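You operate a simulated robot arm through the tools that you are given. There is no shell and no other tool. Be economical: measure what you need, move in short steps, check, and stop when the job is done.

The job below is to be done with a simulated robot arm. You get a single attempt, and the scene is never put back.

Task
Set the three links as the motor card says.
Fine: switch the board off before you open the cover; shut the cover, then switch the board back on. Where these are worked on the way, their far stop is far enough and under half their travel is too little: board cover.

The check looks at the end state, three seconds after you hand in, the way a careful person would. Anything else that was tipped, shoved, dropped, spilled or broken makes it a failure. A push-on lid holds only when it is set on centred and level and pressed home; a screw cap is set on level and turned clockwise until tight.

Robot
A 6-joint arm with a two-finger parallel gripper, fixed in place. Base frame: the origin is at the foot of the arm, x ahead of it, y to its left, z up; the work surface is at about z = 0.88. Lengths are in m, angles in rad, forces in N, time in s.
With the tool pointing down near the work surface it reaches from about 0.24 to 0.64 m from the base axis. Its first joint turns from -1.152 to 1.152 rad. Payload 2.7 kg.
The TCP is the grasp point between the finger pads, 0.023 m short of the fingertips. In the tool frame z runs along the fingers and y along their closing line. The gripper opens to 0.094 m. The fingers are 0.038 m wide and 0.01 m thick; the gripper's body (0.054 by 0.096 m) begins 0.039 m behind the TCP.
Orientation is that of the tool frame in the base frame, as a unit quaternion [x, y, z, w]. With the fingers straight down and closing along the base's y, the tool's x points along the base's -x, its y along +y and its z along -z.

Tools
- The arm moves only by the tool arm_command. Its argument "steps" is a list of rows, each a list of 7 numbers: the shift along the tool's x, y, z in units of 25 mm (1.0 is 25 mm), then the turn, a rotation vector about the tool's x, y, z in units of 4 degrees (1.0 is 4 degrees), then the finger opening in m, from 0 to 0.094. In form: [[x, y, z, rx, ry, rz, jaw], ...]. A call has 1 to 10 rows; each row shifts and turns the commanded pose from where the row before left it, along the tool's axes as they then stand. A call with a number of a shift or a turn outside -1 to 1 is refused whole. A row lasts 0.2 s, in which the tool goes at most 0.05 m and 0.15 rad; a call with a longer step from one row to the next is refused whole, and so is a gripper value outside its range. A pose out of reach is approached as far as the arm can. The call stops where the force on the tool passes 70 N (or 10 N more than at its start, if that is more) or the arm is blocked; 0.2 s more then pass. Each finger travels about 0.045 m/s and halts on what it meets, pressing with about 31 N; the grip force reading is that of the motor and also rises with nothing between the fingers. The clock runs only during rows and for 0.2 s after the last one: add rows that do not move to give the fingers time. It gives the time, the measured TCP pose, the force on the tool (base axes), the opening and the grip force at its end, in the units of the frame above (readings bear some noise), with the torque about the TCP (base axes, N m) and any sound that the robot's microphone picked up.
- Cameras (640 x 400 px; columns grow to the right, rows downward): "scene" is fixed at [0.0813, -0.4373, 1.4162]; the picture's right is [0.66, -0.75, 0.00], its down [-0.33, -0.29, -0.90] and it looks along [0.67, 0.60, -0.44] (base axes); focal length 357 px, centre (320, 200). "wrist" rides on the gripper at [0.086, 0.016, -0.074] in the tool frame; the picture's right is [-0.18, 0.98, 0.00], its down [-0.58, -0.11, -0.81] and it looks along [-0.79, -0.15, 0.59] (tool axes); focal length 243 px, centre (320, 200). There is no depth. A picture from a camera that has moved, and an enlarged one, comes with that camera's place and axes in the base frame and with its lens. The place of the scene camera against the robot may be out by one fixed shift of up to 0.012 m in any direction.
- get_image(camera): a new picture of that camera. No time passes.
- close_up(camera, box): a new picture of the part [left, top, right, bottom] of that camera's present view, enlarged. No time passes.
- job_done(): hands the job in; it is judged then, once.

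Go step by step. Nothing tells you positions but the pictures and the camera data: compare them with the known pose of the tool, close in by small moves and look again before you grip or let go. The budget is 120 turns and 64 pictures, counting those below and the enlarged ones. Unless the task says otherwise, let go and move clear before handing in, and close with one line.

The tools are called after "Request:" by a JSON object that holds its "method" and its "body". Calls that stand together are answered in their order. arm_command: Moves the arm, as the interface text tells. Its arguments: {"type":"object","properties":{"steps":{"type":"array","items":{"type":"array","items":{"type":"number"}}}},"required":["steps"]} The other tools are called the same way: get_image (camera) takes a picture; close_up (camera, box) takes an enlarged picture of a part of a camera's view; job_done () hands the job in.

At the start:

```text
clock: 0.0
tcp_pos: [0.3483, 0.1454, 1.1802]
tool_rot: [0.0, 1.0, 0.0, 0.0]
force: [0.1, 0.2, -0.6]
torque: [-0.03, 0.0, -0.02]
opening: 0.0937
finger_force: 0.0
```

scene: 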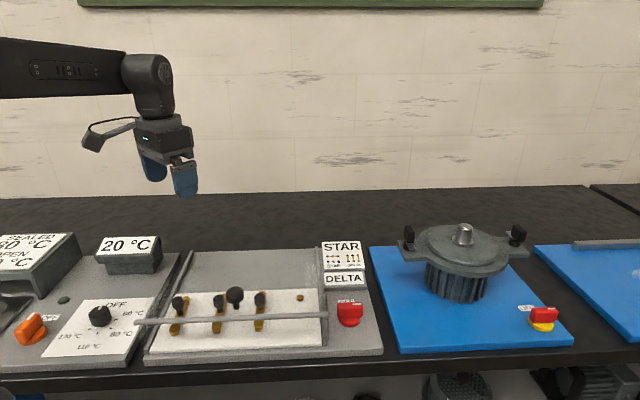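
wrist: 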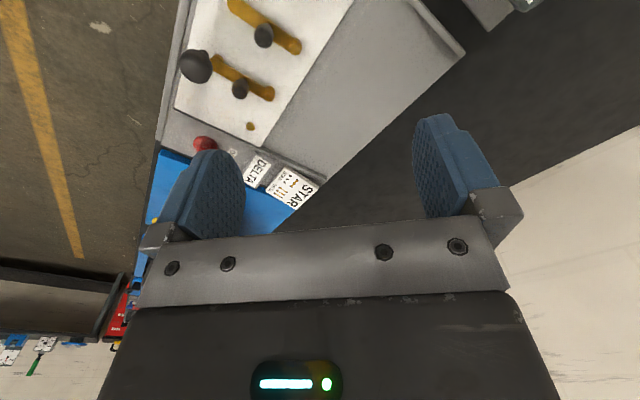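

I see the motor terminal board with three links under a clear cover, a switch, and a STAR/DELTA card. I'll look closer at these.

Request:
{"method": "close_up", "body": {"camera": "scene", "box": [130, 230, 390, 370]}}

Request:
{"method": "close_up", "body": {"camera": "scene", "box": [310, 235, 380, 335]}}

Request:
{"method": "close_up", "body": {"camera": "scene", "box": [380, 210, 600, 360]}}

```text
2.46 times, centred on (260, 300) of scene
camera zoom: at [0.0813, -0.4373, 1.4162], right [0.66, -0.75, 0.0], down [-0.33, -0.29, -0.9], along [0.67, 0.6, -0.44], focal length 878 px, centre (468, -46)
```

zoom: 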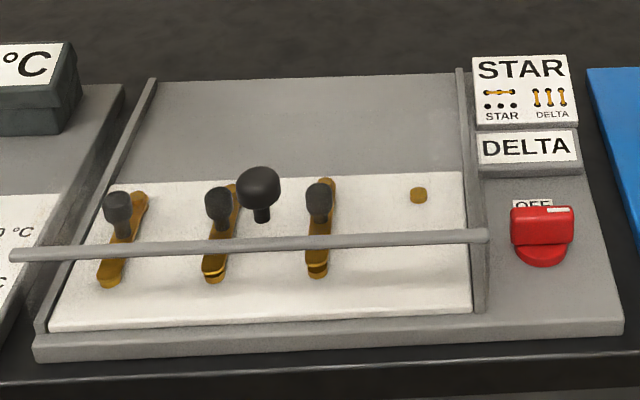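

```text
4.00 times, centred on (345, 285) of scene
camera zoom: at [0.0813, -0.4373, 1.4162], right [0.66, -0.75, 0.0], down [-0.33, -0.29, -0.9], along [0.67, 0.6, -0.44], focal length 1428 px, centre (220, -140)
```

zoom: 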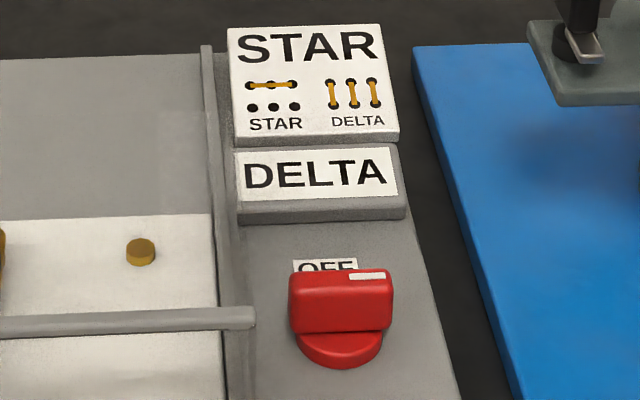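

```text
2.67 times, centred on (490, 285) of scene
camera zoom: at [0.0813, -0.4373, 1.4162], right [0.66, -0.75, 0.0], down [-0.33, -0.29, -0.9], along [0.67, 0.6, -0.44], focal length 952 px, centre (-133, -27)
```

zoom: 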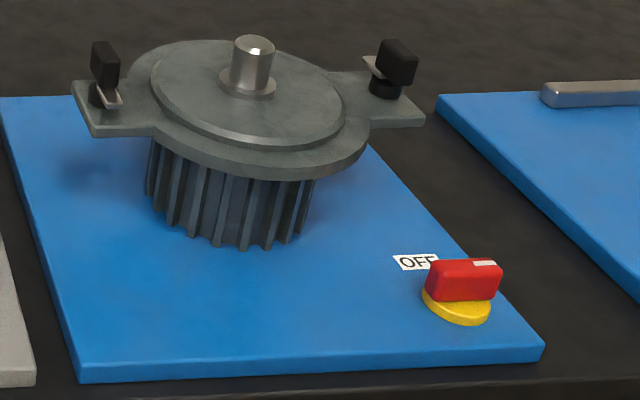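

The board's cover and terminals need a view from above, so I'll tilt the wrist camera downward over the board.

Request:
{"method": "arm_command", "body": {"steps": [[0, -0.28, 0, 0, 1, 0, 0.09], [0, -0.28, 0, 0, 1, 0, 0.09], [0, -0.28, 0, 0, 1, 0, 0.09], [0, -0.28, 0, 0, 1, 0, 0.09], [0, -0.28, 0, 0, 1, 0, 0.09], [0, -0.28, 0, 0, 1, 0, 0.09], [0, -0.28, 0, 0, 1, 0, 0.09], [0, -0.28, 0, 0, 1, 0, 0.09], [0, -0.28, 0, 0, 1, 0, 0.09], [0, -0.28, 0, 0, 1, 0, 0.09]]}}

Request:
{"method": "get_image", "body": {"camera": "wrist"}}

```text
clock: 2.2
tcp_pos: [0.3359, 0.073, 1.1545]
tool_rot: [-0.001, 0.94, 0.0, -0.341]
force: [0.3, 0.1, 0.3]
torque: [0.04, 0.0, 0.01]
opening: 0.0899
finger_force: 0.1
out of reach, approached as far as the arm can: row 9, 10
```

```text
58 pictures are left
camera wrist: at [0.3168, 0.0914, 1.2681], right [0.14, 0.98, -0.12], down [0.96, -0.11, 0.25], along [0.23, -0.15, -0.96], focal length 243 px, centre (320, 200)
```

wrist: 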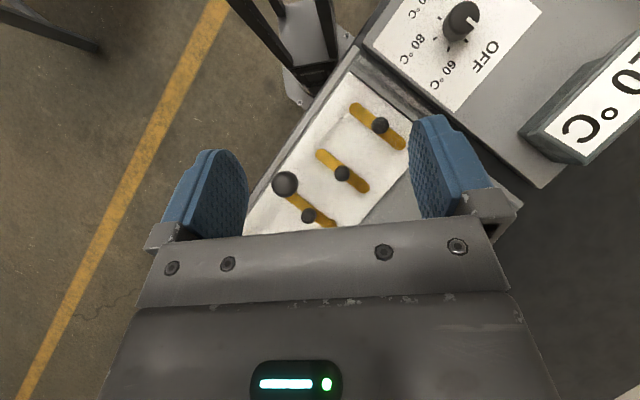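

Request:
{"method": "close_up", "body": {"camera": "wrist", "box": [230, 60, 430, 240]}}

```text
2.22 times, centred on (330, 150) of wrist
camera zoom: at [0.3168, 0.0914, 1.2681], right [0.14, 0.98, -0.12], down [0.96, -0.11, 0.25], along [0.23, -0.15, -0.96], focal length 539 px, centre (298, 311)
```

zoom: 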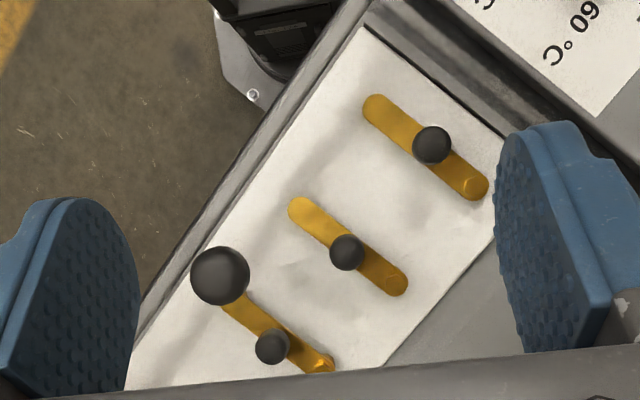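

The three links each have a central knob and lie under a clear cover with a ball knob and a front bar. I'll return to vertical and look at the cover from a low angle.

Request:
{"method": "arm_command", "body": {"steps": [[0, 0, 0, 0, -1, 0, 0.09], [0, 0, 0, 0, -1, 0, 0.09], [0, 0, 0, 0, -1, 0, 0.09], [0, 0, 0, 0, -1, 0, 0.09], [0, 0, 0, 0, -1, 0, 0.09], [0, 0, 0, 0, -1, 0, 0.09], [0, 0, 0, 0, -1, 0, 0.09], [0, 0, 0, 0, -1, 0, 0.09], [0, 0, 0, 0, -1, 0, 0.09], [0, 0, 0, 0, -1, 0, 0.09]]}}

Request:
{"method": "arm_command", "body": {"steps": [[0.8, 0.2, 0.8, 0, 0, 0, 0.09], [0.8, 0.2, 0.8, 0, 0, 0, 0.09], [0.8, 0.2, 0.8, 0, 0, 0, 0.09], [0.8, 0.2, 0.8, 0, 0, 0, 0.09]]}}

Request:
{"method": "get_image", "body": {"camera": "wrist"}}

```text
clock: 4.4
tcp_pos: [0.3366, 0.0731, 1.1543]
tool_rot: [-0.001, 1.0, 0.0, 0.001]
force: [0.2, -0.1, -0.3]
torque: [-0.01, -0.02, -0.02]
opening: 0.0902
finger_force: 0.1
```

```text
clock: 5.4
tcp_pos: [0.2563, 0.0933, 1.0732]
tool_rot: [-0.001, 1.0, 0.0, 0.0]
force: [-0.8, 0.0, 0.5]
torque: [-0.05, 0.02, 0.02]
opening: 0.09
finger_force: 0.0
```

```text
56 pictures are left
camera wrist: at [0.169, 0.1105, 1.149], right [0.18, 0.98, 0.0], down [0.58, -0.11, 0.81], along [0.79, -0.15, -0.59], focal length 243 px, centre (320, 200)
```

wrist: 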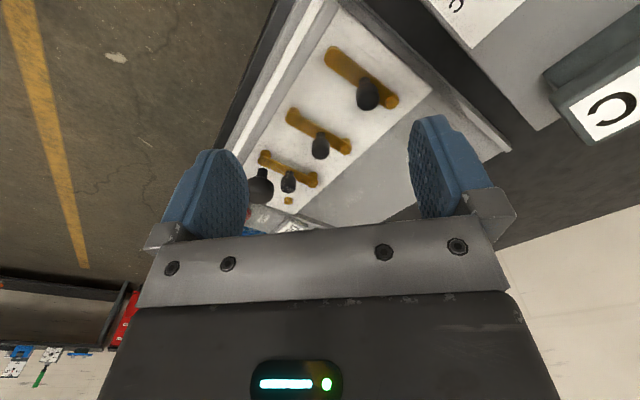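

Request:
{"method": "close_up", "body": {"camera": "wrist", "box": [200, 0, 440, 150]}}

Request:
{"method": "close_up", "body": {"camera": "wrist", "box": [230, 130, 330, 240]}}

```text
2.67 times, centred on (320, 75) of wrist
camera zoom: at [0.169, 0.1105, 1.149], right [0.18, 0.98, 0.0], down [0.58, -0.11, 0.81], along [0.79, -0.15, -0.59], focal length 647 px, centre (320, 533)
```

zoom: 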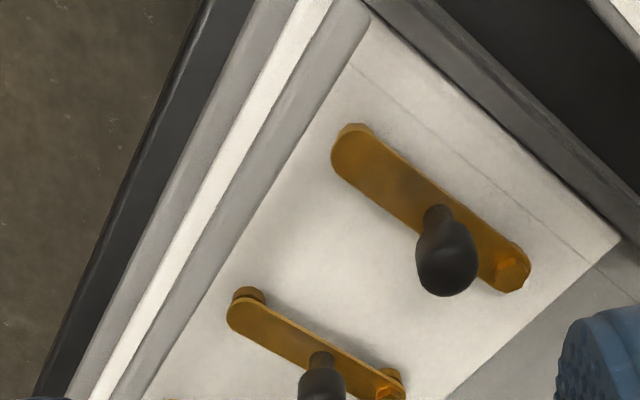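

```text
3.64 times, centred on (280, 185) of wrist
camera zoom: at [0.169, 0.1105, 1.149], right [0.18, 0.98, 0.0], down [0.58, -0.11, 0.81], along [0.79, -0.15, -0.59], focal length 882 px, centre (466, 254)
```

zoom: 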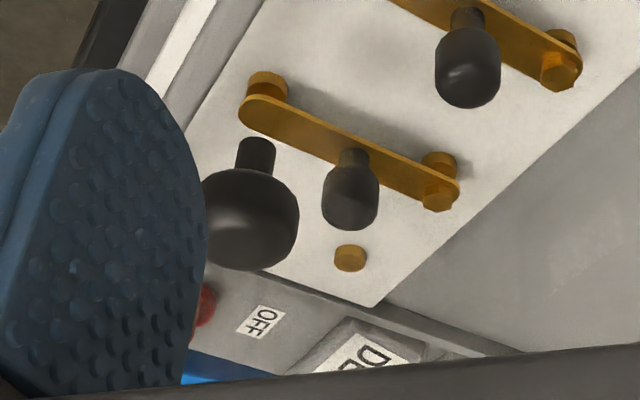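

The links pivot on their rear bolts. The white card reads STAR with the key, and the grey "DELTA" block looks like a live readout. Next I'll view the switch closer.

Request:
{"method": "arm_command", "body": {"steps": [[-0.37, -0.92, 0, 0, 0, 0, 0.09], [-0.37, -0.92, 0, 0, 0, 0, 0.09], [-0.37, -0.92, 0, 0, 0, 0, 0.09], [-0.37, -0.92, 0, 0, 0, 0, 0.09], [-0.37, -0.92, 0, 0, 0, 0, 0.09], [-0.37, -0.92, 0, 0, 0, 0, 0.09], [-0.37, -0.92, 0.1, 0, 0, 0, 0.09], [-0.37, -0.92, 0.2, 0, 0, 0, 0.09]]}}

Request:
{"method": "get_image", "body": {"camera": "wrist"}}

Request:
{"method": "get_image", "body": {"camera": "scene"}}

```text
clock: 7.2
tcp_pos: [0.3307, -0.0933, 1.0681]
tool_rot: [-0.002, 1.0, 0.0, 0.0]
force: [-0.5, 0.5, -0.3]
torque: [-0.05, -0.03, -0.01]
opening: 0.0899
finger_force: 0.0
```

```text
53 pictures are left
camera wrist: at [0.2431, -0.0755, 1.1433], right [0.18, 0.98, 0.0], down [0.58, -0.11, 0.81], along [0.79, -0.15, -0.59], focal length 243 px, centre (320, 200)
```

wrist: 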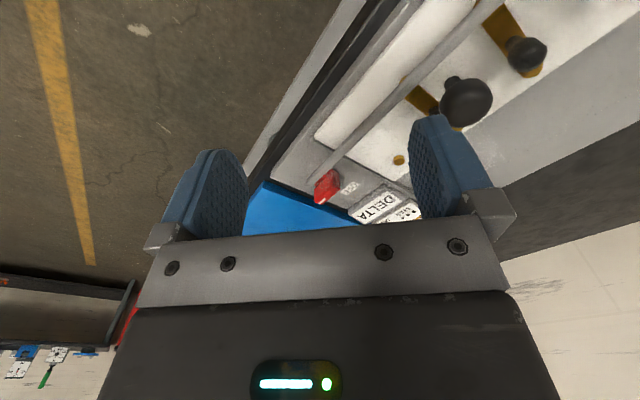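

```text
52 pictures are left
```

scene: 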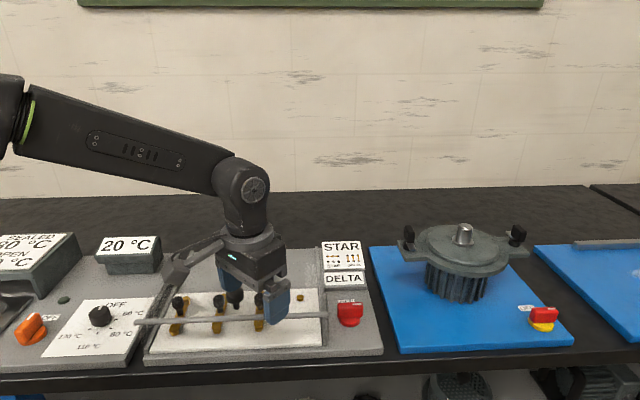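

Request:
{"method": "close_up", "body": {"camera": "wrist", "box": [230, 130, 420, 230]}}

Request:
{"method": "close_up", "body": {"camera": "wrist", "box": [300, 0, 540, 190]}}

```text
3.37 times, centred on (325, 180) of wrist
camera zoom: at [0.2431, -0.0755, 1.1433], right [0.18, 0.98, 0.0], down [0.58, -0.11, 0.81], along [0.79, -0.15, -0.59], focal length 817 px, centre (303, 267)
```

zoom: 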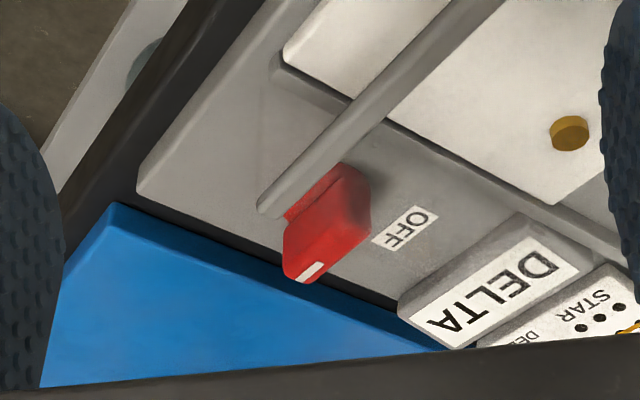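

```text
2.11 times, centred on (420, 95) of wrist
camera zoom: at [0.2431, -0.0755, 1.1433], right [0.18, 0.98, 0.0], down [0.58, -0.11, 0.81], along [0.79, -0.15, -0.59], focal length 511 px, centre (110, 421)
```

zoom: 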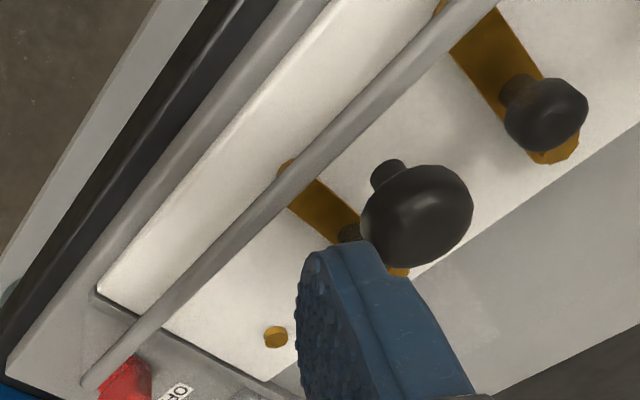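

The switch handle's white mark points right, along the board, while OFF lies behind it, so it needs about a quarter turn counter-clockwise. The cover looks like a clear pane that slides back on rails. I'll go above the switch at roughly (0.524, -0.119, 0.916) and turn the gripper to match the board's 45° angle.

Request:
{"method": "arm_command", "body": {"steps": [[-0.96, -0.13, 0, 0, 0, 0, 0.06], [-0.96, -0.13, 0, 0, 0, 0, 0.06], [-0.96, -0.13, 0, 0, 0, 0, 0.06], [-0.96, -0.13, 0, 0, 0, 0, 0.06], [-0.96, -0.13, 0, 0, 0, 0, 0.06], [-0.96, -0.13, 0, 0, 0, 0, 0.06], [-0.96, -0.13, 0, 0, 0, 0, 0.06], [-0.96, -0.13, 0, 0, 0, 0, 0.06]]}}

Request:
{"method": "arm_command", "body": {"steps": [[0, 0, 0, 0, 0, 1, 0.06], [0, 0, 0, 0, 0, 1, 0.06], [0, 0, 0, 0, 0, 1, 0.06], [0, 0, 0, 0, 0, 1, 0.06], [0, 0, 0, 0, 0, 1, 0.06], [0, 0, 0, 0, 0, 1, 0.06], [0, 0, 0, 0, 0, 1, 0.06], [0, 0, 0, 0, 0, 1, 0.06], [0, 0, 0.3, 0, 0, 1, 0.06], [0, 0, 0.3, 0, 0, 1, 0.06]]}}

Request:
{"method": "arm_command", "body": {"steps": [[0, 0, 0.6, 0, 0, 1, 0.06], [0, 0, 0.4, 0, 0, 0.25, 0.06]]}}

Request:
{"method": "get_image", "body": {"camera": "wrist"}}

Request:
{"method": "close_up", "body": {"camera": "scene", "box": [230, 180, 400, 340]}}

```text
clock: 9.0
tcp_pos: [0.5215, -0.1158, 1.0687]
tool_rot: [-0.001, 1.0, 0.0, 0.0]
force: [-0.5, -0.7, 0.7]
torque: [0.01, -0.02, 0.0]
opening: 0.06
finger_force: 0.0
```

```text
clock: 11.2
tcp_pos: [0.522, -0.1149, 1.0522]
tool_rot: [0.342, 0.94, 0.0, -0.001]
force: [0.5, -0.3, 0.3]
torque: [0.01, 0.01, -0.06]
opening: 0.0601
finger_force: 0.0
```

```text
clock: 11.8
tcp_pos: [0.523, -0.1156, 1.0275]
tool_rot: [0.382, 0.924, 0.0, 0.0]
force: [-0.1, -0.1, 0.0]
torque: [0.0, 0.01, 0.0]
opening: 0.0602
finger_force: 0.1
```

```text
49 pictures are left
camera wrist: at [0.4719, -0.0417, 1.1034], right [0.82, 0.57, 0.0], down [0.33, -0.49, 0.81], along [0.46, -0.67, -0.59], focal length 243 px, centre (320, 200)
```

wrist: 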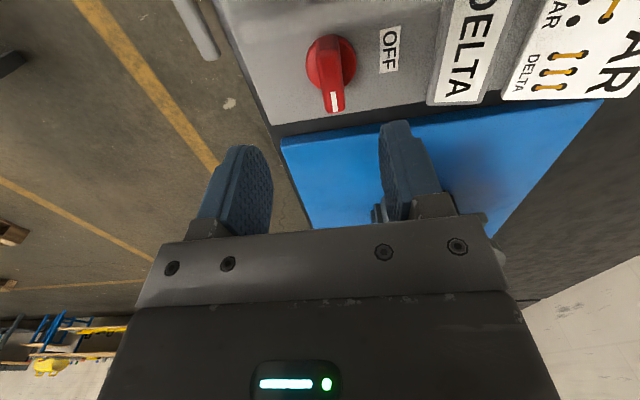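

```text
2.50 times, centred on (315, 260) of scene
camera zoom: at [0.0813, -0.4373, 1.4162], right [0.66, -0.75, 0.0], down [-0.33, -0.29, -0.9], along [0.67, 0.6, -0.44], focal length 892 px, centre (332, 50)
```

zoom: 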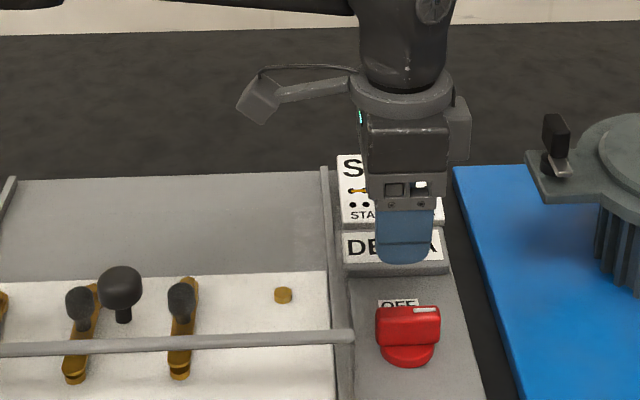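

Request:
{"method": "close_up", "body": {"camera": "wrist", "box": [250, 0, 410, 130]}}

```text
3.08 times, centred on (330, 65) of wrist
camera zoom: at [0.4719, -0.0417, 1.1034], right [0.82, 0.57, 0.0], down [0.33, -0.49, 0.81], along [0.46, -0.67, -0.59], focal length 746 px, centre (289, 615)
```

zoom: 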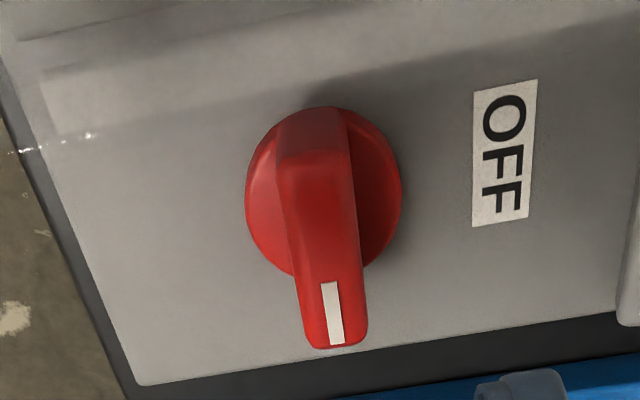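

The knob centre is near (0.532, -0.113), with OFF exactly a quarter turn counter-clockwise. I'll descend over the handle with the jaws part open, staying high enough to clear the cover's edge.

Request:
{"method": "arm_command", "body": {"steps": [[-0.18, 0.33, 0.5, 0, 0, 0, 0.045], [0, 0, 0.7, 0, 0, 0, 0.045], [0, 0, 0.7, 0, 0, 0, 0.045], [0, 0, 0.7, 0, 0, 0, 0.045], [0, 0, 0.5, 0, 0, 0, 0.045]]}}

Request:
{"method": "get_image", "body": {"camera": "wrist"}}

Request:
{"method": "close_up", "body": {"camera": "scene", "box": [290, 210, 420, 340]}}

```text
clock: 13.0
tcp_pos: [0.5313, -0.1117, 0.9498]
tool_rot: [0.382, 0.924, 0.0, 0.001]
force: [-0.4, 0.2, 0.2]
torque: [0.01, -0.01, 0.03]
opening: 0.045
finger_force: 0.1
```

```text
46 pictures are left
camera wrist: at [0.4804, -0.0387, 1.0254], right [0.82, 0.57, 0.0], down [0.34, -0.49, 0.81], along [0.46, -0.66, -0.59], focal length 243 px, centre (320, 200)
```

wrist: 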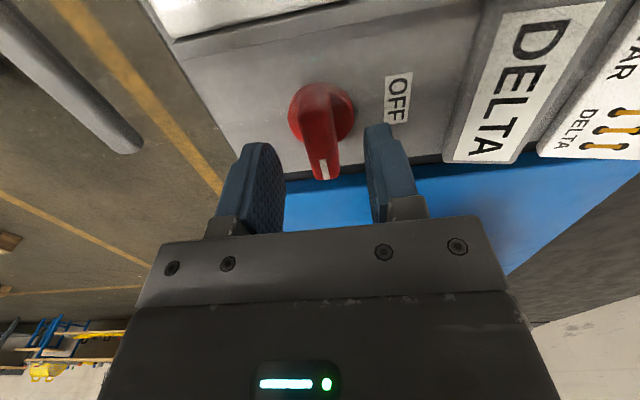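

```text
3.08 times, centred on (355, 275) of scene
camera zoom: at [0.0813, -0.4373, 1.4162], right [0.66, -0.75, 0.0], down [-0.33, -0.29, -0.9], along [0.67, 0.6, -0.44], focal length 1098 px, centre (212, -31)
```

zoom: 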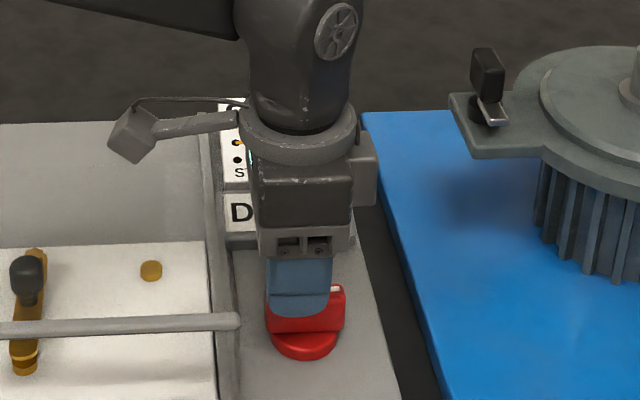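

Request:
{"method": "arm_command", "body": {"steps": [[-0.15, 0, 0.4, 0, 0, 0, 0.045], [0, 0, 0.4, 0, 0, 0, 0.045], [0, 0, 0.3, 0, 0, 0, 0.045]]}}

Request:
{"method": "close_up", "body": {"camera": "wrist", "box": [230, 60, 430, 230]}}

Request:
{"method": "close_up", "body": {"camera": "scene", "box": [310, 230, 390, 340]}}

```text
clock: 13.8
tcp_pos: [0.5334, -0.1151, 0.9232]
tool_rot: [0.382, 0.924, 0.0, 0.001]
force: [0.0, -0.8, -0.1]
torque: [0.0, -0.01, 0.01]
opening: 0.0449
finger_force: 0.0
```

```text
2.35 times, centred on (330, 145) of wrist
camera zoom: at [0.4827, -0.0404, 0.9976], right [0.82, 0.57, 0.0], down [0.34, -0.49, 0.81], along [0.46, -0.66, -0.59], focal length 571 px, centre (296, 329)
```

zoom: 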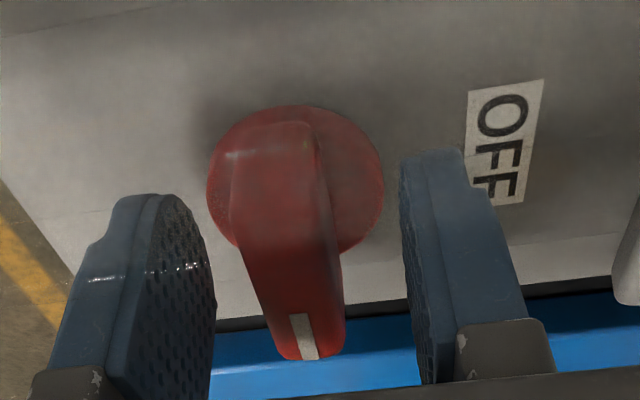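

```text
3.64 times, centred on (350, 285) of scene
camera zoom: at [0.0813, -0.4373, 1.4162], right [0.66, -0.75, 0.0], down [-0.33, -0.29, -0.9], along [0.67, 0.6, -0.44], focal length 1298 px, centre (211, -109)
```

zoom: 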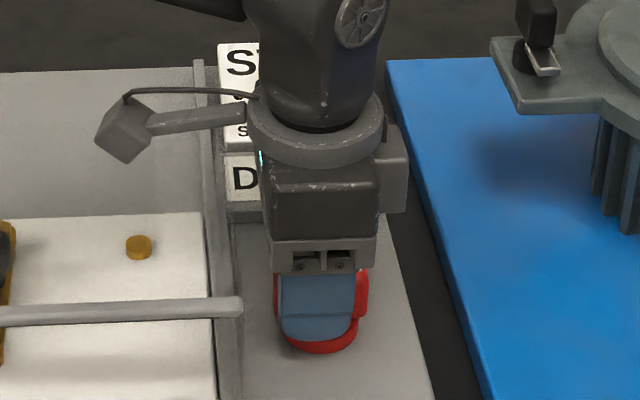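

Request:
{"method": "arm_command", "body": {"steps": [[0, -0.12, 0, 0, 0, 0, 0.03], [0, 0, 0, 0, 0, 0, 0.015], [0, 0, 0, 0, 0, 0, 0.012], [0, 0, 0, 0, 0, 0, 0.012]]}}

Request:
{"method": "close_up", "body": {"camera": "wrist", "box": [230, 60, 430, 230]}}

```text
clock: 14.8
tcp_pos: [0.5326, -0.1148, 0.9218]
tool_rot: [0.381, 0.924, 0.001, 0.001]
force: [6.9, 6.8, -3.6]
torque: [-0.42, -0.61, 0.09]
opening: 0.0181
finger_force: 45.1
```

```text
2.35 times, centred on (330, 145) of wrist
camera zoom: at [0.4811, -0.0414, 0.9976], right [0.82, 0.57, 0.0], down [0.33, -0.49, 0.81], along [0.46, -0.66, -0.59], focal length 571 px, centre (296, 329)
```

zoom: 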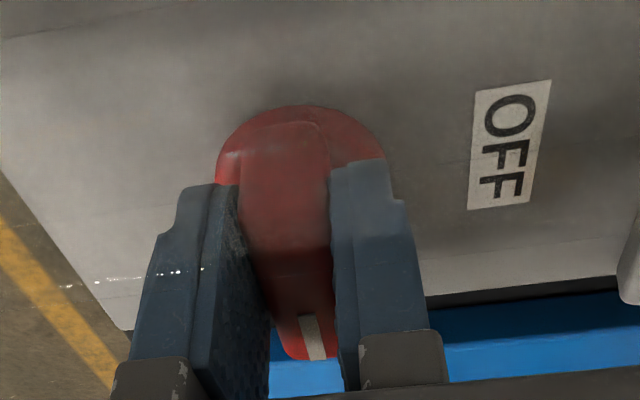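

Request:
{"method": "arm_command", "body": {"steps": [[0, 0.09, 0, 0, 0, 0, 0.012], [0, 0.02, 0, 0, 0, -1, 0.012], [0, 0.02, 0, 0, 0, -1, 0.012], [0, 0.02, 0, 0, 0, -1, 0.012], [0, 0.02, 0, 0, 0, -1, 0.012]]}}

```text
clock: 16.0
tcp_pos: [0.5315, -0.1165, 0.9227]
tool_rot: [0.25, 0.968, -0.002, -0.005]
force: [-42.7, -18.8, 12.3]
torque: [-0.16, -0.95, -0.25]
opening: 0.0181
finger_force: 45.0
```

Request:
{"method": "close_up", "body": {"camera": "wrist", "box": [230, 60, 430, 230]}}

Request:
{"method": "close_up", "body": {"camera": "scene", "box": [310, 230, 390, 340]}}

```text
2.35 times, centred on (330, 145) of wrist
camera zoom: at [0.4631, -0.0593, 0.9982], right [0.64, 0.77, -0.01], down [0.46, -0.38, 0.8], along [0.62, -0.51, -0.6], focal length 571 px, centre (296, 329)
```

zoom: 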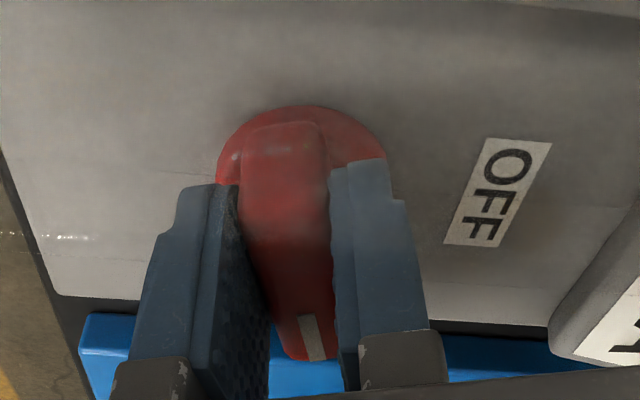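

```text
3.64 times, centred on (350, 285) of scene
camera zoom: at [0.0799, -0.4378, 1.4162], right [0.66, -0.75, 0.0], down [-0.33, -0.29, -0.9], along [0.67, 0.6, -0.44], focal length 1298 px, centre (211, -109)
```

zoom: 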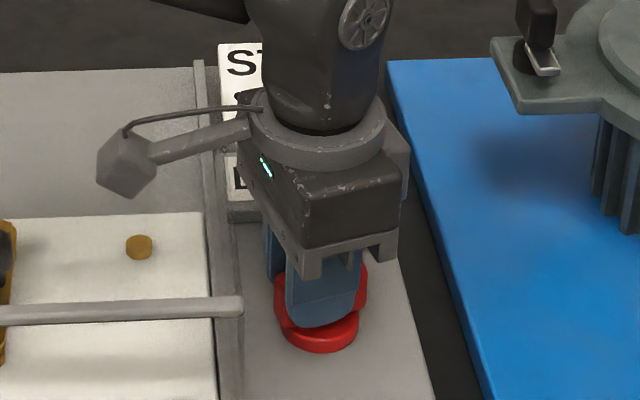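

Request:
{"method": "arm_command", "body": {"steps": [[0, -0.1, 0, 0, 0, 0, 0.012], [0, -0.1, 0, 0, 0, 0, 0.012], [0, -0.015, 0, 0, 0, -1, 0.012], [0, -0.015, 0, 0, 0, -1, 0.012], [0, -0.015, 0, 0, 0, -1, 0.012]]}}

```text
clock: 17.2
tcp_pos: [0.5309, -0.1181, 0.923]
tool_rot: [0.146, 0.989, 0.001, -0.003]
force: [-29.3, 1.8, 9.6]
torque: [-0.34, -0.43, -0.05]
opening: 0.0182
finger_force: 44.7
```

Request:
{"method": "arm_command", "body": {"steps": [[0.1, -0.03, 0, 0, 0, 0, 0.012], [0, -0.015, 0, 0, 0, -1, 0.012], [0, -0.015, 0, 0, 0, -1, 0.012], [0, -0.015, 0, 0, 0, -1, 0.012], [0, -0.015, 0, 0, 0, -1, 0.012]]}}

```text
clock: 18.4
tcp_pos: [0.5304, -0.1203, 0.9226]
tool_rot: [0.007, 1.0, 0.001, 0.001]
force: [3.7, 11.7, -8.6]
torque: [-0.03, -1.07, 0.06]
opening: 0.0178
finger_force: 45.1
```

Request:
{"method": "arm_command", "body": {"steps": [[0, -0.01, 0, 0, 0, -1, 0.012], [0, -0.02, 0, 0, 0, -1, 0.012], [0, -0.02, 0, 0, 0, -1, 0.012], [0, -0.02, 0, 0, 0, -1, 0.012], [0, -0.02, 0, 0, 0, -1, 0.012]]}}

Request:
{"method": "close_up", "body": {"camera": "scene", "box": [290, 210, 410, 340]}}

```text
clock: 19.6
tcp_pos: [0.5303, -0.1234, 0.9216]
tool_rot: [-0.167, 0.986, -0.001, 0.001]
force: [27.1, 11.8, -16.2]
torque: [0.33, 0.38, 0.0]
opening: 0.018
finger_force: 44.6
```

```text
3.08 times, centred on (350, 275) of scene
camera zoom: at [0.0823, -0.4371, 1.4162], right [0.67, -0.75, 0.0], down [-0.33, -0.29, -0.9], along [0.67, 0.6, -0.44], focal length 1098 px, centre (228, -31)
```

zoom: 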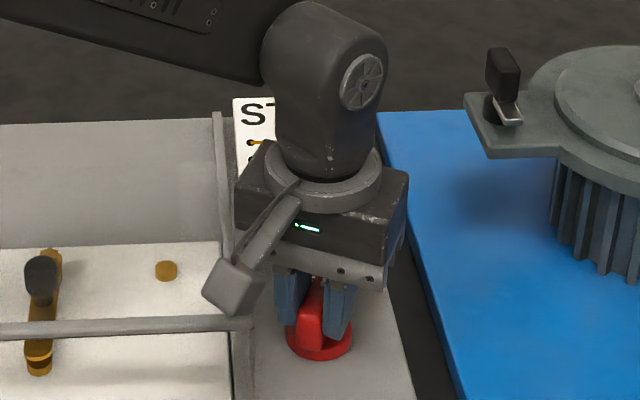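

Request:
{"method": "arm_command", "body": {"steps": [[-0.11, 0, 0, 0, 0, 0, 0.012], [0, -0.015, 0, 0, 0, -1, 0.012], [0, -0.015, 0, 0, 0, -1, 0.012], [0, -0.015, 0, 0, 0, -1, 0.012], [0, -0.015, 0, 0, 0, -1, 0.012], [0, -0.015, 0, 0, 0, -1, 0.012]]}}

```text
clock: 21.0
tcp_pos: [0.532, -0.1248, 0.9227]
tool_rot: [-0.335, 0.942, 0.0, -0.001]
force: [-10.8, 5.7, 4.6]
torque: [-1.0, 1.32, 0.17]
opening: 0.0177
finger_force: 45.1
```

Request:
{"method": "arm_command", "body": {"steps": [[0, -0.015, 0, 0, 0, -1, 0.012], [0, -0.015, 0, 0, 0, -1, 0.012], [0, 0, 0, 0, 0, 0, 0.012]]}}

Request:
{"method": "arm_command", "body": {"steps": [[0, 0, 0, 0, 0, 0, 0.03], [0, 0, 0, 0, 0, 0, 0.036], [0, 0, -0.5, 0, 0, 0, 0.036], [0, 0, -1, 0, 0, 0, 0.036], [0, 0, -1, 0, 0, 0, 0.036], [0, 0, -1, 0, 0, 0, 0.036]]}}

Request:
{"method": "close_up", "body": {"camera": "scene", "box": [290, 210, 410, 340]}}

```text
clock: 21.8
tcp_pos: [0.5323, -0.1266, 0.9229]
tool_rot: [-0.398, 0.917, 0.001, 0.0]
force: [-10.5, -0.3, 4.4]
torque: [-0.43, 0.76, -1.89]
opening: 0.0179
finger_force: 44.5
```

```text
clock: 23.2
tcp_pos: [0.5342, -0.1243, 1.01]
tool_rot: [-0.4, 0.917, 0.0, 0.0]
force: [-0.3, -1.0, 0.1]
torque: [-0.02, -0.01, 0.01]
opening: 0.0359
finger_force: 0.0
```

```text
3.08 times, centred on (350, 275) of scene
camera zoom: at [0.0813, -0.4373, 1.4162], right [0.66, -0.75, 0.0], down [-0.33, -0.29, -0.9], along [0.67, 0.6, -0.44], focal length 1098 px, centre (228, -31)
```

zoom: 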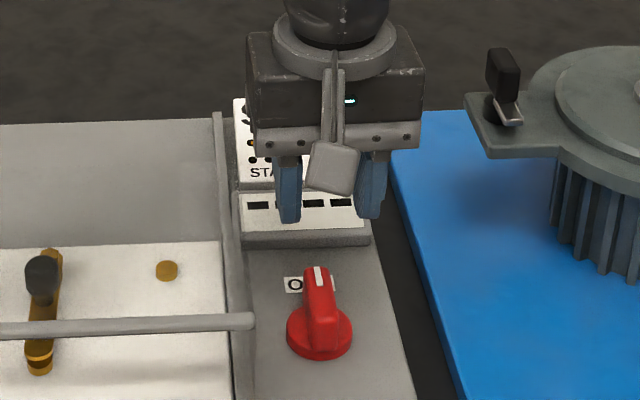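

The mark now points at OFF and the display has gone blank, which confirms the DELTA block is a readout and the switch is off. Next I'll go above the cover's ball knob.

Request:
{"method": "arm_command", "body": {"steps": [[0, 0, -1, 0, 0, 0.5, 0.06], [0.11, 0.98, -0.4, 0, 0, 0, 0.06], [0.11, 0.98, -0.4, 0, 0, 0, 0.06], [0.11, 0.98, -0.2, 0, 0, 0, 0.06], [0.11, 0.98, -0.2, 0, 0, 0, 0.06], [0.11, 0.98, -0.2, 0, 0, 0, 0.06], [0.11, 0.98, -0.2, 0, 0, 0, 0.06], [0.11, 0.98, -0.2, 0, 0, 0, 0.06], [0.11, 0.98, 0, 0, 0, 0, 0.06], [0.11, 0.98, 0, 0, 0, 0, 0.06]]}}

Request:
{"method": "get_image", "body": {"camera": "wrist"}}

Request:
{"method": "get_image", "body": {"camera": "scene"}}

```text
clock: 25.4
tcp_pos: [0.3604, 0.0126, 1.0803]
tool_rot: [-0.383, 0.924, 0.0, 0.0]
force: [0.1, 0.5, 0.3]
torque: [-0.02, 0.01, 0.0]
opening: 0.0603
finger_force: 0.1
```

```text
37 pictures are left
camera wrist: at [0.2867, -0.0358, 1.1552], right [-0.57, 0.82, 0.0], down [0.49, 0.34, 0.81], along [0.66, 0.46, -0.59], focal length 243 px, centre (320, 200)
```

wrist: 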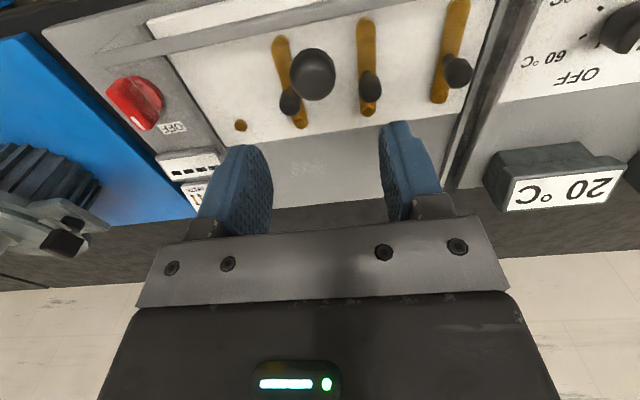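

```text
36 pictures are left
```

scene: 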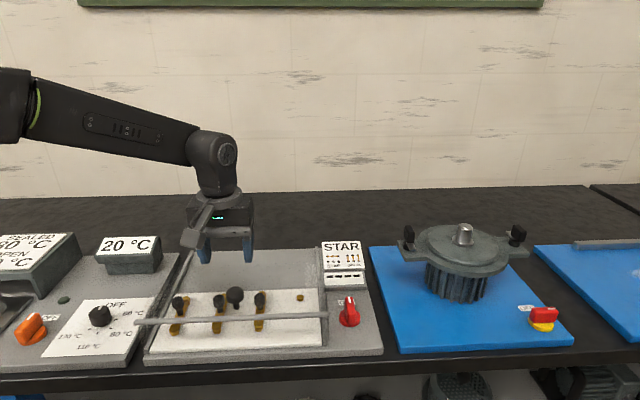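

Request:
{"method": "arm_command", "body": {"steps": [[0.19, -0.07, 0.6, 0, 0, 0, 0.06], [0, 0, 0.8, 0, 0, 0, 0.06], [0, 0, 0.8, 0, 0, 0, 0.06], [0, 0, 0.8, 0, 0, 0, 0.06], [0, 0, 0.4, 0, 0, 0, 0.06]]}}

Request:
{"method": "close_up", "body": {"camera": "wrist", "box": [200, 60, 440, 230]}}

Request:
{"method": "close_up", "body": {"camera": "scene", "box": [130, 220, 350, 360]}}

```text
clock: 26.6
tcp_pos: [0.3575, 0.0092, 0.994]
tool_rot: [-0.384, 0.923, 0.0, 0.0]
force: [0.2, -0.9, -0.1]
torque: [-0.01, -0.04, 0.02]
opening: 0.06
finger_force: 0.1
```

```text
2.35 times, centred on (320, 145) of wrist
camera zoom: at [0.2847, -0.0399, 1.0702], right [-0.57, 0.82, 0.0], down [0.49, 0.34, 0.81], along [0.66, 0.46, -0.59], focal length 571 px, centre (320, 329)
```

zoom: 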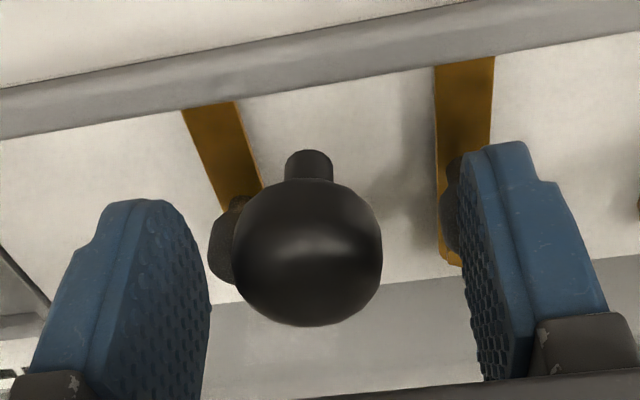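

```text
2.86 times, centred on (240, 290) of scene
camera zoom: at [0.0813, -0.4373, 1.4162], right [0.66, -0.75, 0.0], down [-0.33, -0.29, -0.9], along [0.67, 0.6, -0.44], focal length 1020 px, centre (549, -57)
```

zoom: 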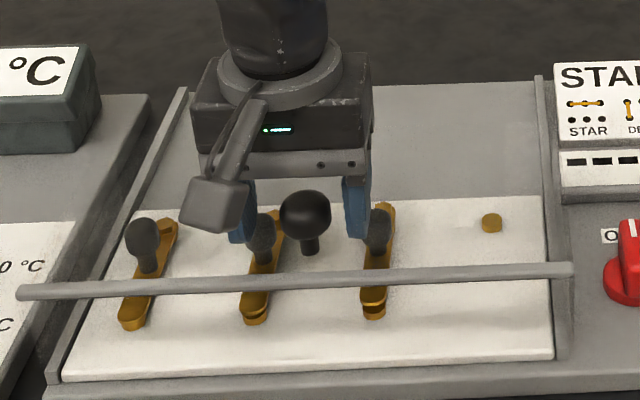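

Request:
{"method": "arm_command", "body": {"steps": [[0, -0.13, 0.15, 0, 0, 0, 0.045], [0, 0, 0, 0, 0, 0, 0.03], [0, 0, 0, 0, 0, 0, 0.025], [0, 0, 0, 0, 0, 0, 0.025]]}}

Request:
{"method": "close_up", "body": {"camera": "wrist", "box": [200, 60, 440, 230]}}

```text
clock: 27.6
tcp_pos: [0.3601, 0.0074, 0.991]
tool_rot: [-0.384, 0.923, -0.001, 0.0]
force: [-2.6, 2.4, -0.8]
torque: [-0.09, -0.37, 0.02]
opening: 0.0317
finger_force: 45.3
```

```text
2.35 times, centred on (320, 145) of wrist
camera zoom: at [0.2865, -0.0422, 1.0666], right [-0.57, 0.82, 0.0], down [0.49, 0.34, 0.81], along [0.66, 0.46, -0.59], focal length 571 px, centre (320, 329)
```

zoom: 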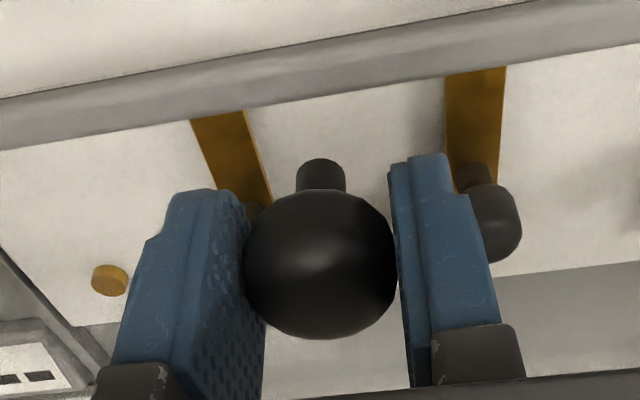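

The ball is gripped (opening 0.032). I'll test-slide the cover a little toward the back.

Request:
{"method": "arm_command", "body": {"steps": [[-0.2, 0, 0, 0, 0, 0, 0.025], [-0.2, 0, 0, 0, 0, 0, 0.025]]}}

```text
clock: 28.2
tcp_pos: [0.3668, 0.0137, 0.9908]
tool_rot: [-0.383, 0.924, 0.0, 0.002]
force: [1.7, -2.9, 1.0]
torque: [0.15, 0.59, -0.09]
opening: 0.0315
finger_force: 44.9
```

Request:
{"method": "arm_command", "body": {"steps": [[-0.5, 0, 0, 0, 0, 0, 0.025], [-0.5, 0, 0, 0, 0, 0, 0.025], [-0.5, 0, 0, 0, 0, 0, 0.025]]}}

Request:
{"method": "get_image", "body": {"camera": "scene"}}

```text
clock: 29.0
tcp_pos: [0.3933, 0.0401, 0.9926]
tool_rot: [-0.385, 0.923, 0.0, 0.001]
force: [5.6, -6.9, 8.1]
torque: [-0.01, 0.77, 0.11]
opening: 0.0316
finger_force: 44.9
```

```text
32 pictures are left
```

scene: 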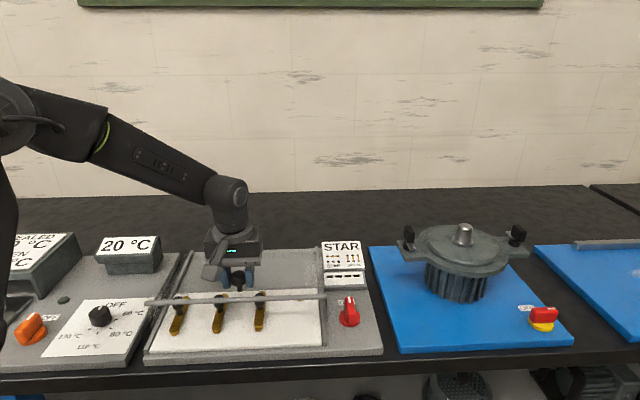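

Request:
{"method": "arm_command", "body": {"steps": [[-0.6, -0.04, 0, 0, 0, 0, 0.025], [-0.6, -0.02, 0, 0, 0, 0, 0.025], [-0.6, -0.02, 0, 0, 0, 0, 0.025], [-0.6, -0.02, 0, 0, 0, 0, 0.025]]}}

Request:
{"method": "arm_command", "body": {"steps": [[-0.5, -0.01, 0, 0, 0, 0, 0.025], [-0.5, -0.01, 0, 0, 0, 0, 0.025], [-0.5, -0.01, 0, 0, 0, 0, 0.025], [-0.5, -0.01, 0, 0, 0, 0, 0.025]]}}

```text
clock: 30.0
tcp_pos: [0.4342, 0.0827, 0.9926]
tool_rot: [-0.384, 0.923, 0.001, 0.0]
force: [-13.8, 12.7, 14.1]
torque: [0.3, -0.61, 0.1]
opening: 0.0316
finger_force: 45.0
```

```text
clock: 31.0
tcp_pos: [0.4714, 0.1184, 0.9923]
tool_rot: [-0.384, 0.923, 0.002, -0.001]
force: [-26.9, 26.1, 14.0]
torque: [-0.63, 0.54, -0.12]
opening: 0.0315
finger_force: 45.1
```

Request:
{"method": "arm_command", "body": {"steps": [[-0.2, 0.13, 0.03, 0, 0, 0, 0.025], [-0.3, 0.01, 0, 0, 0, 0, 0.025], [-0.3, 0.01, 0, 0, 0, 0, 0.025]]}}

Request:
{"method": "get_image", "body": {"camera": "scene"}}

```text
clock: 31.8
tcp_pos: [0.4853, 0.1307, 0.9874]
tool_rot: [-0.384, 0.923, -0.001, -0.003]
force: [-13.6, -1.8, -1.7]
torque: [0.03, -0.44, -0.05]
opening: 0.0318
finger_force: 21.6
```

```text
31 pictures are left
```

scene: 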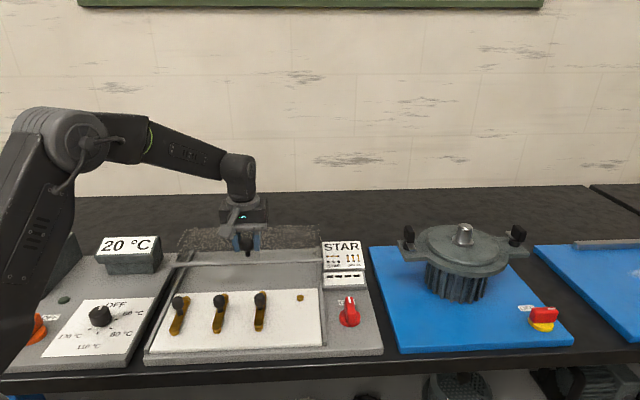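

Request:
{"method": "arm_command", "body": {"steps": [[-0.3, 0, 0, 0, 0, 0, 0.025], [0, 0, 0, 0, 0, 0, 0.025]]}}

Request:
{"method": "close_up", "body": {"camera": "scene", "box": [130, 200, 390, 360]}}

```text
clock: 32.4
tcp_pos: [0.4867, 0.1328, 0.9871]
tool_rot: [-0.383, 0.924, -0.002, -0.011]
force: [-29.5, -34.0, -6.3]
torque: [-0.52, -0.15, 0.0]
opening: 0.032
finger_force: 45.3
```

```text
2.46 times, centred on (260, 280) of scene
camera zoom: at [0.0806, -0.4383, 1.416], right [0.66, -0.75, 0.0], down [-0.33, -0.29, -0.9], along [0.67, 0.6, -0.44], focal length 878 px, centre (468, 3)
```

zoom: 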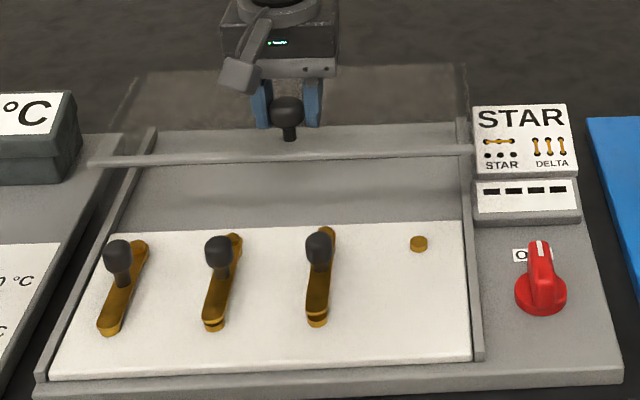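

The cover is at its far stop and clear of the links. I'll release it, rise, and look closely at the links.

Request:
{"method": "arm_command", "body": {"steps": [[0.22, 0, 0, 0, 0, 0, 0.03], [0, 0, 0, 0, 0, 0, 0.05], [0, 0, 0, 0, 0, 0, 0.06], [0, 0, -0.8, 0, 0, 0, 0.06], [0, 0, -0.8, 0, 0, 0, 0.06], [0.5, 0, -0.8, 0, 0, 0, 0.06], [1, 0, 0, 0, 0, 0, 0.06], [1, 0, 0, 0, 0, 0, 0.06], [1, 0, 0, 0, 0, 0, 0.06], [1, 0, 0, 0, 0, 0, 0.06]]}}

Request:
{"method": "get_image", "body": {"camera": "wrist"}}

Request:
{"method": "close_up", "body": {"camera": "wrist", "box": [200, 0, 520, 150]}}

```text
clock: 34.6
tcp_pos: [0.4078, 0.0524, 1.0517]
tool_rot: [-0.384, 0.924, 0.0, 0.0]
force: [0.1, 0.3, -0.1]
torque: [-0.01, 0.02, 0.0]
opening: 0.0601
finger_force: 0.1
```

```text
29 pictures are left
camera wrist: at [0.3342, 0.0043, 1.126], right [-0.57, 0.82, 0.0], down [0.49, 0.34, 0.81], along [0.66, 0.46, -0.59], focal length 243 px, centre (320, 200)
```

wrist: 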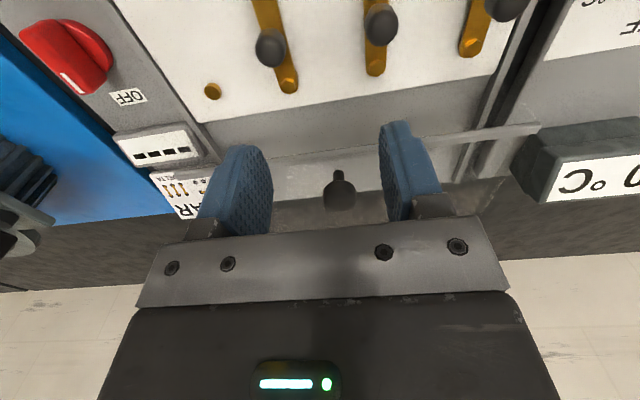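

```text
2.00 times, centred on (360, 75) of wrist
camera zoom: at [0.3342, 0.0043, 1.126], right [-0.57, 0.82, 0.0], down [0.49, 0.34, 0.81], along [0.66, 0.46, -0.59], focal length 485 px, centre (240, 450)
```

zoom: 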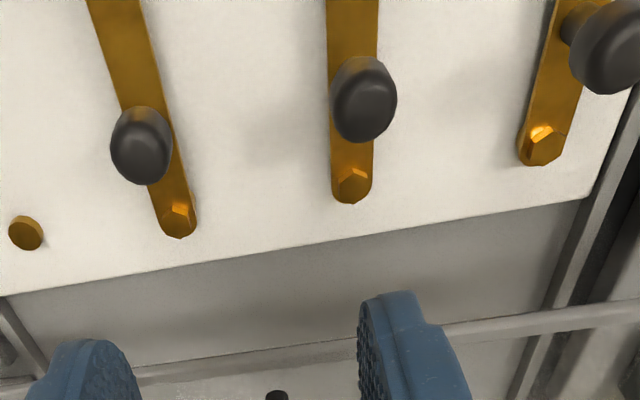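

The links pivot on the rear bolts P1≈(0.335,0.158), P2≈(0.391,0.103), P3≈(0.447,0.046), with a spare post P4≈(0.502,-0.011) for star. I'll start with the right-hand link's knob at about (0.420, 0.0175).

Request:
{"method": "arm_command", "body": {"steps": [[0.32, -0.67, 0, 0, 0, 0, 0.05], [0.32, -0.67, 0, 0, 0, 0, 0.05], [0, 0, 0.9, 0, 0, 0, 0.05], [0, 0, 0.9, 0, 0, 0, 0.05], [0, 0, 0.9, 0, 0, 0, 0.05], [0, 0, 0.9, 0, 0, 0, 0.05]]}}

Request:
{"method": "close_up", "body": {"camera": "wrist", "box": [200, 40, 440, 230]}}

```text
clock: 36.0
tcp_pos: [0.4189, 0.0193, 0.9584]
tool_rot: [-0.383, 0.924, 0.0, 0.0]
force: [-0.2, -0.1, 0.6]
torque: [-0.03, 0.01, 0.0]
opening: 0.0502
finger_force: 0.1
```

```text
2.11 times, centred on (320, 135) of wrist
camera zoom: at [0.3451, -0.0298, 1.0338], right [-0.57, 0.82, 0.0], down [0.49, 0.34, 0.81], along [0.66, 0.46, -0.59], focal length 511 px, centre (320, 337)
```

zoom: 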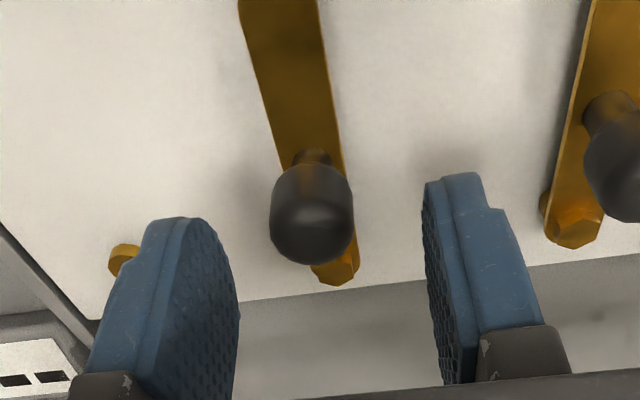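

Request:
{"method": "arm_command", "body": {"steps": [[-0.1, -0.08, 0.45, 0, 0, 0, 0.05], [0, 0, 0.45, 0, 0, 0, 0.05], [0, 0, 0, 0, 0, 0, 0.035], [0, 0, 0, 0, 0, 0, 0.02], [0, 0, 0, 0, 0, 0, 0.01], [0, 0, 0, 0, 0, 0, 0.01]]}}

Request:
{"method": "close_up", "body": {"camera": "wrist", "box": [200, 40, 440, 230]}}

```text
clock: 37.4
tcp_pos: [0.4219, 0.0181, 0.937]
tool_rot: [-0.384, 0.924, 0.0, 0.0]
force: [0.2, -0.4, -2.7]
torque: [-0.3, -0.36, -0.03]
opening: 0.0211
finger_force: 44.6
```

```text
2.11 times, centred on (320, 135) of wrist
camera zoom: at [0.3483, -0.0301, 1.0123], right [-0.57, 0.82, 0.0], down [0.49, 0.34, 0.81], along [0.66, 0.46, -0.59], focal length 511 px, centre (320, 337)
```

zoom: 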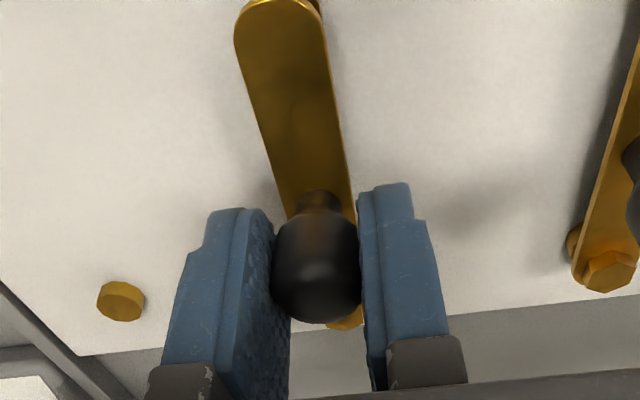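

Link 3's knob is held. I'll swing it about its rear bolt toward the spare post, first 30°.

Request:
{"method": "arm_command", "body": {"steps": [[-0.0237, -0.271, 0, 0, 0, 0, 0.01], [-0.07, -0.263, 0, 0, 0, 0, 0.01], [-0.115, -0.246, 0, 0, 0, 0, 0.01]]}}

```text
clock: 38.2
tcp_pos: [0.4392, 0.008, 0.9364]
tool_rot: [-0.384, 0.923, 0.001, -0.001]
force: [-15.1, 4.7, 3.2]
torque: [-0.29, -0.23, 0.55]
opening: 0.0213
finger_force: 45.0
```

Request:
{"method": "arm_command", "body": {"steps": [[-0.156, -0.223, 0, 0, 0, 0, 0.01], [-0.192, -0.192, 0, 0, 0, 0, 0.01], [-0.223, -0.156, 0, 0, 0, 0, 0.01], [-0.2465, -0.115, 0, 0, 0, 0, 0.01]]}}

Request:
{"method": "close_up", "body": {"camera": "wrist", "box": [200, 40, 440, 230]}}

```text
clock: 39.2
tcp_pos: [0.4653, 0.0105, 0.9357]
tool_rot: [-0.383, 0.924, 0.0, -0.002]
force: [-15.3, -0.4, -5.8]
torque: [-0.33, -0.19, 0.53]
opening: 0.0213
finger_force: 45.3
```

```text
2.11 times, centred on (320, 135) of wrist
camera zoom: at [0.3921, -0.0377, 1.0126], right [-0.57, 0.82, 0.0], down [0.49, 0.34, 0.8], along [0.66, 0.46, -0.59], focal length 511 px, centre (320, 337)
```

zoom: 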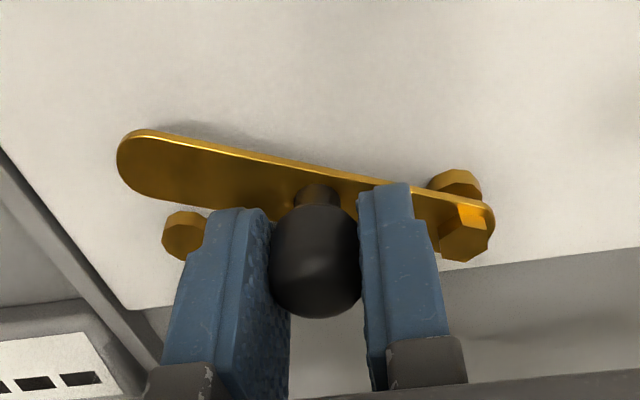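

Request:
{"method": "arm_command", "body": {"steps": [[-0.2627, -0.07, 0, 0, 0, 0, 0.01], [-0.2708, -0.0237, 0, 0, 0, 0, 0.01], [0, 0, 0, 0, 0, 0, 0.01]]}}

Request:
{"method": "close_up", "body": {"camera": "wrist", "box": [200, 40, 440, 230]}}

```text
clock: 40.0
tcp_pos: [0.4786, 0.0184, 0.9371]
tool_rot: [-0.383, 0.924, -0.001, 0.0]
force: [5.2, -13.1, -20.1]
torque: [0.1, 0.55, 0.22]
opening: 0.021
finger_force: 45.7
```

```text
2.11 times, centred on (320, 135) of wrist
camera zoom: at [0.4038, -0.0301, 1.0124], right [-0.57, 0.82, 0.0], down [0.49, 0.34, 0.81], along [0.66, 0.46, -0.59], focal length 511 px, centre (320, 337)
```

zoom: 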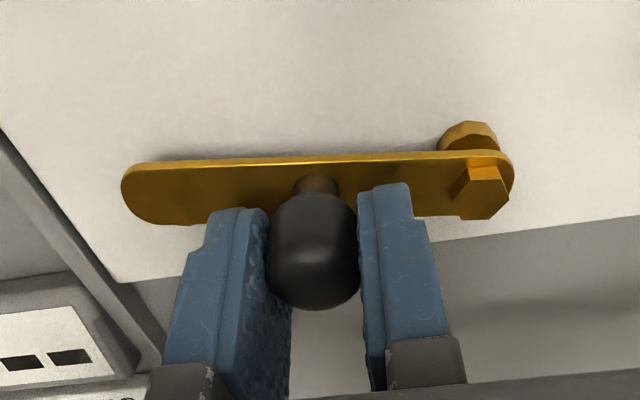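

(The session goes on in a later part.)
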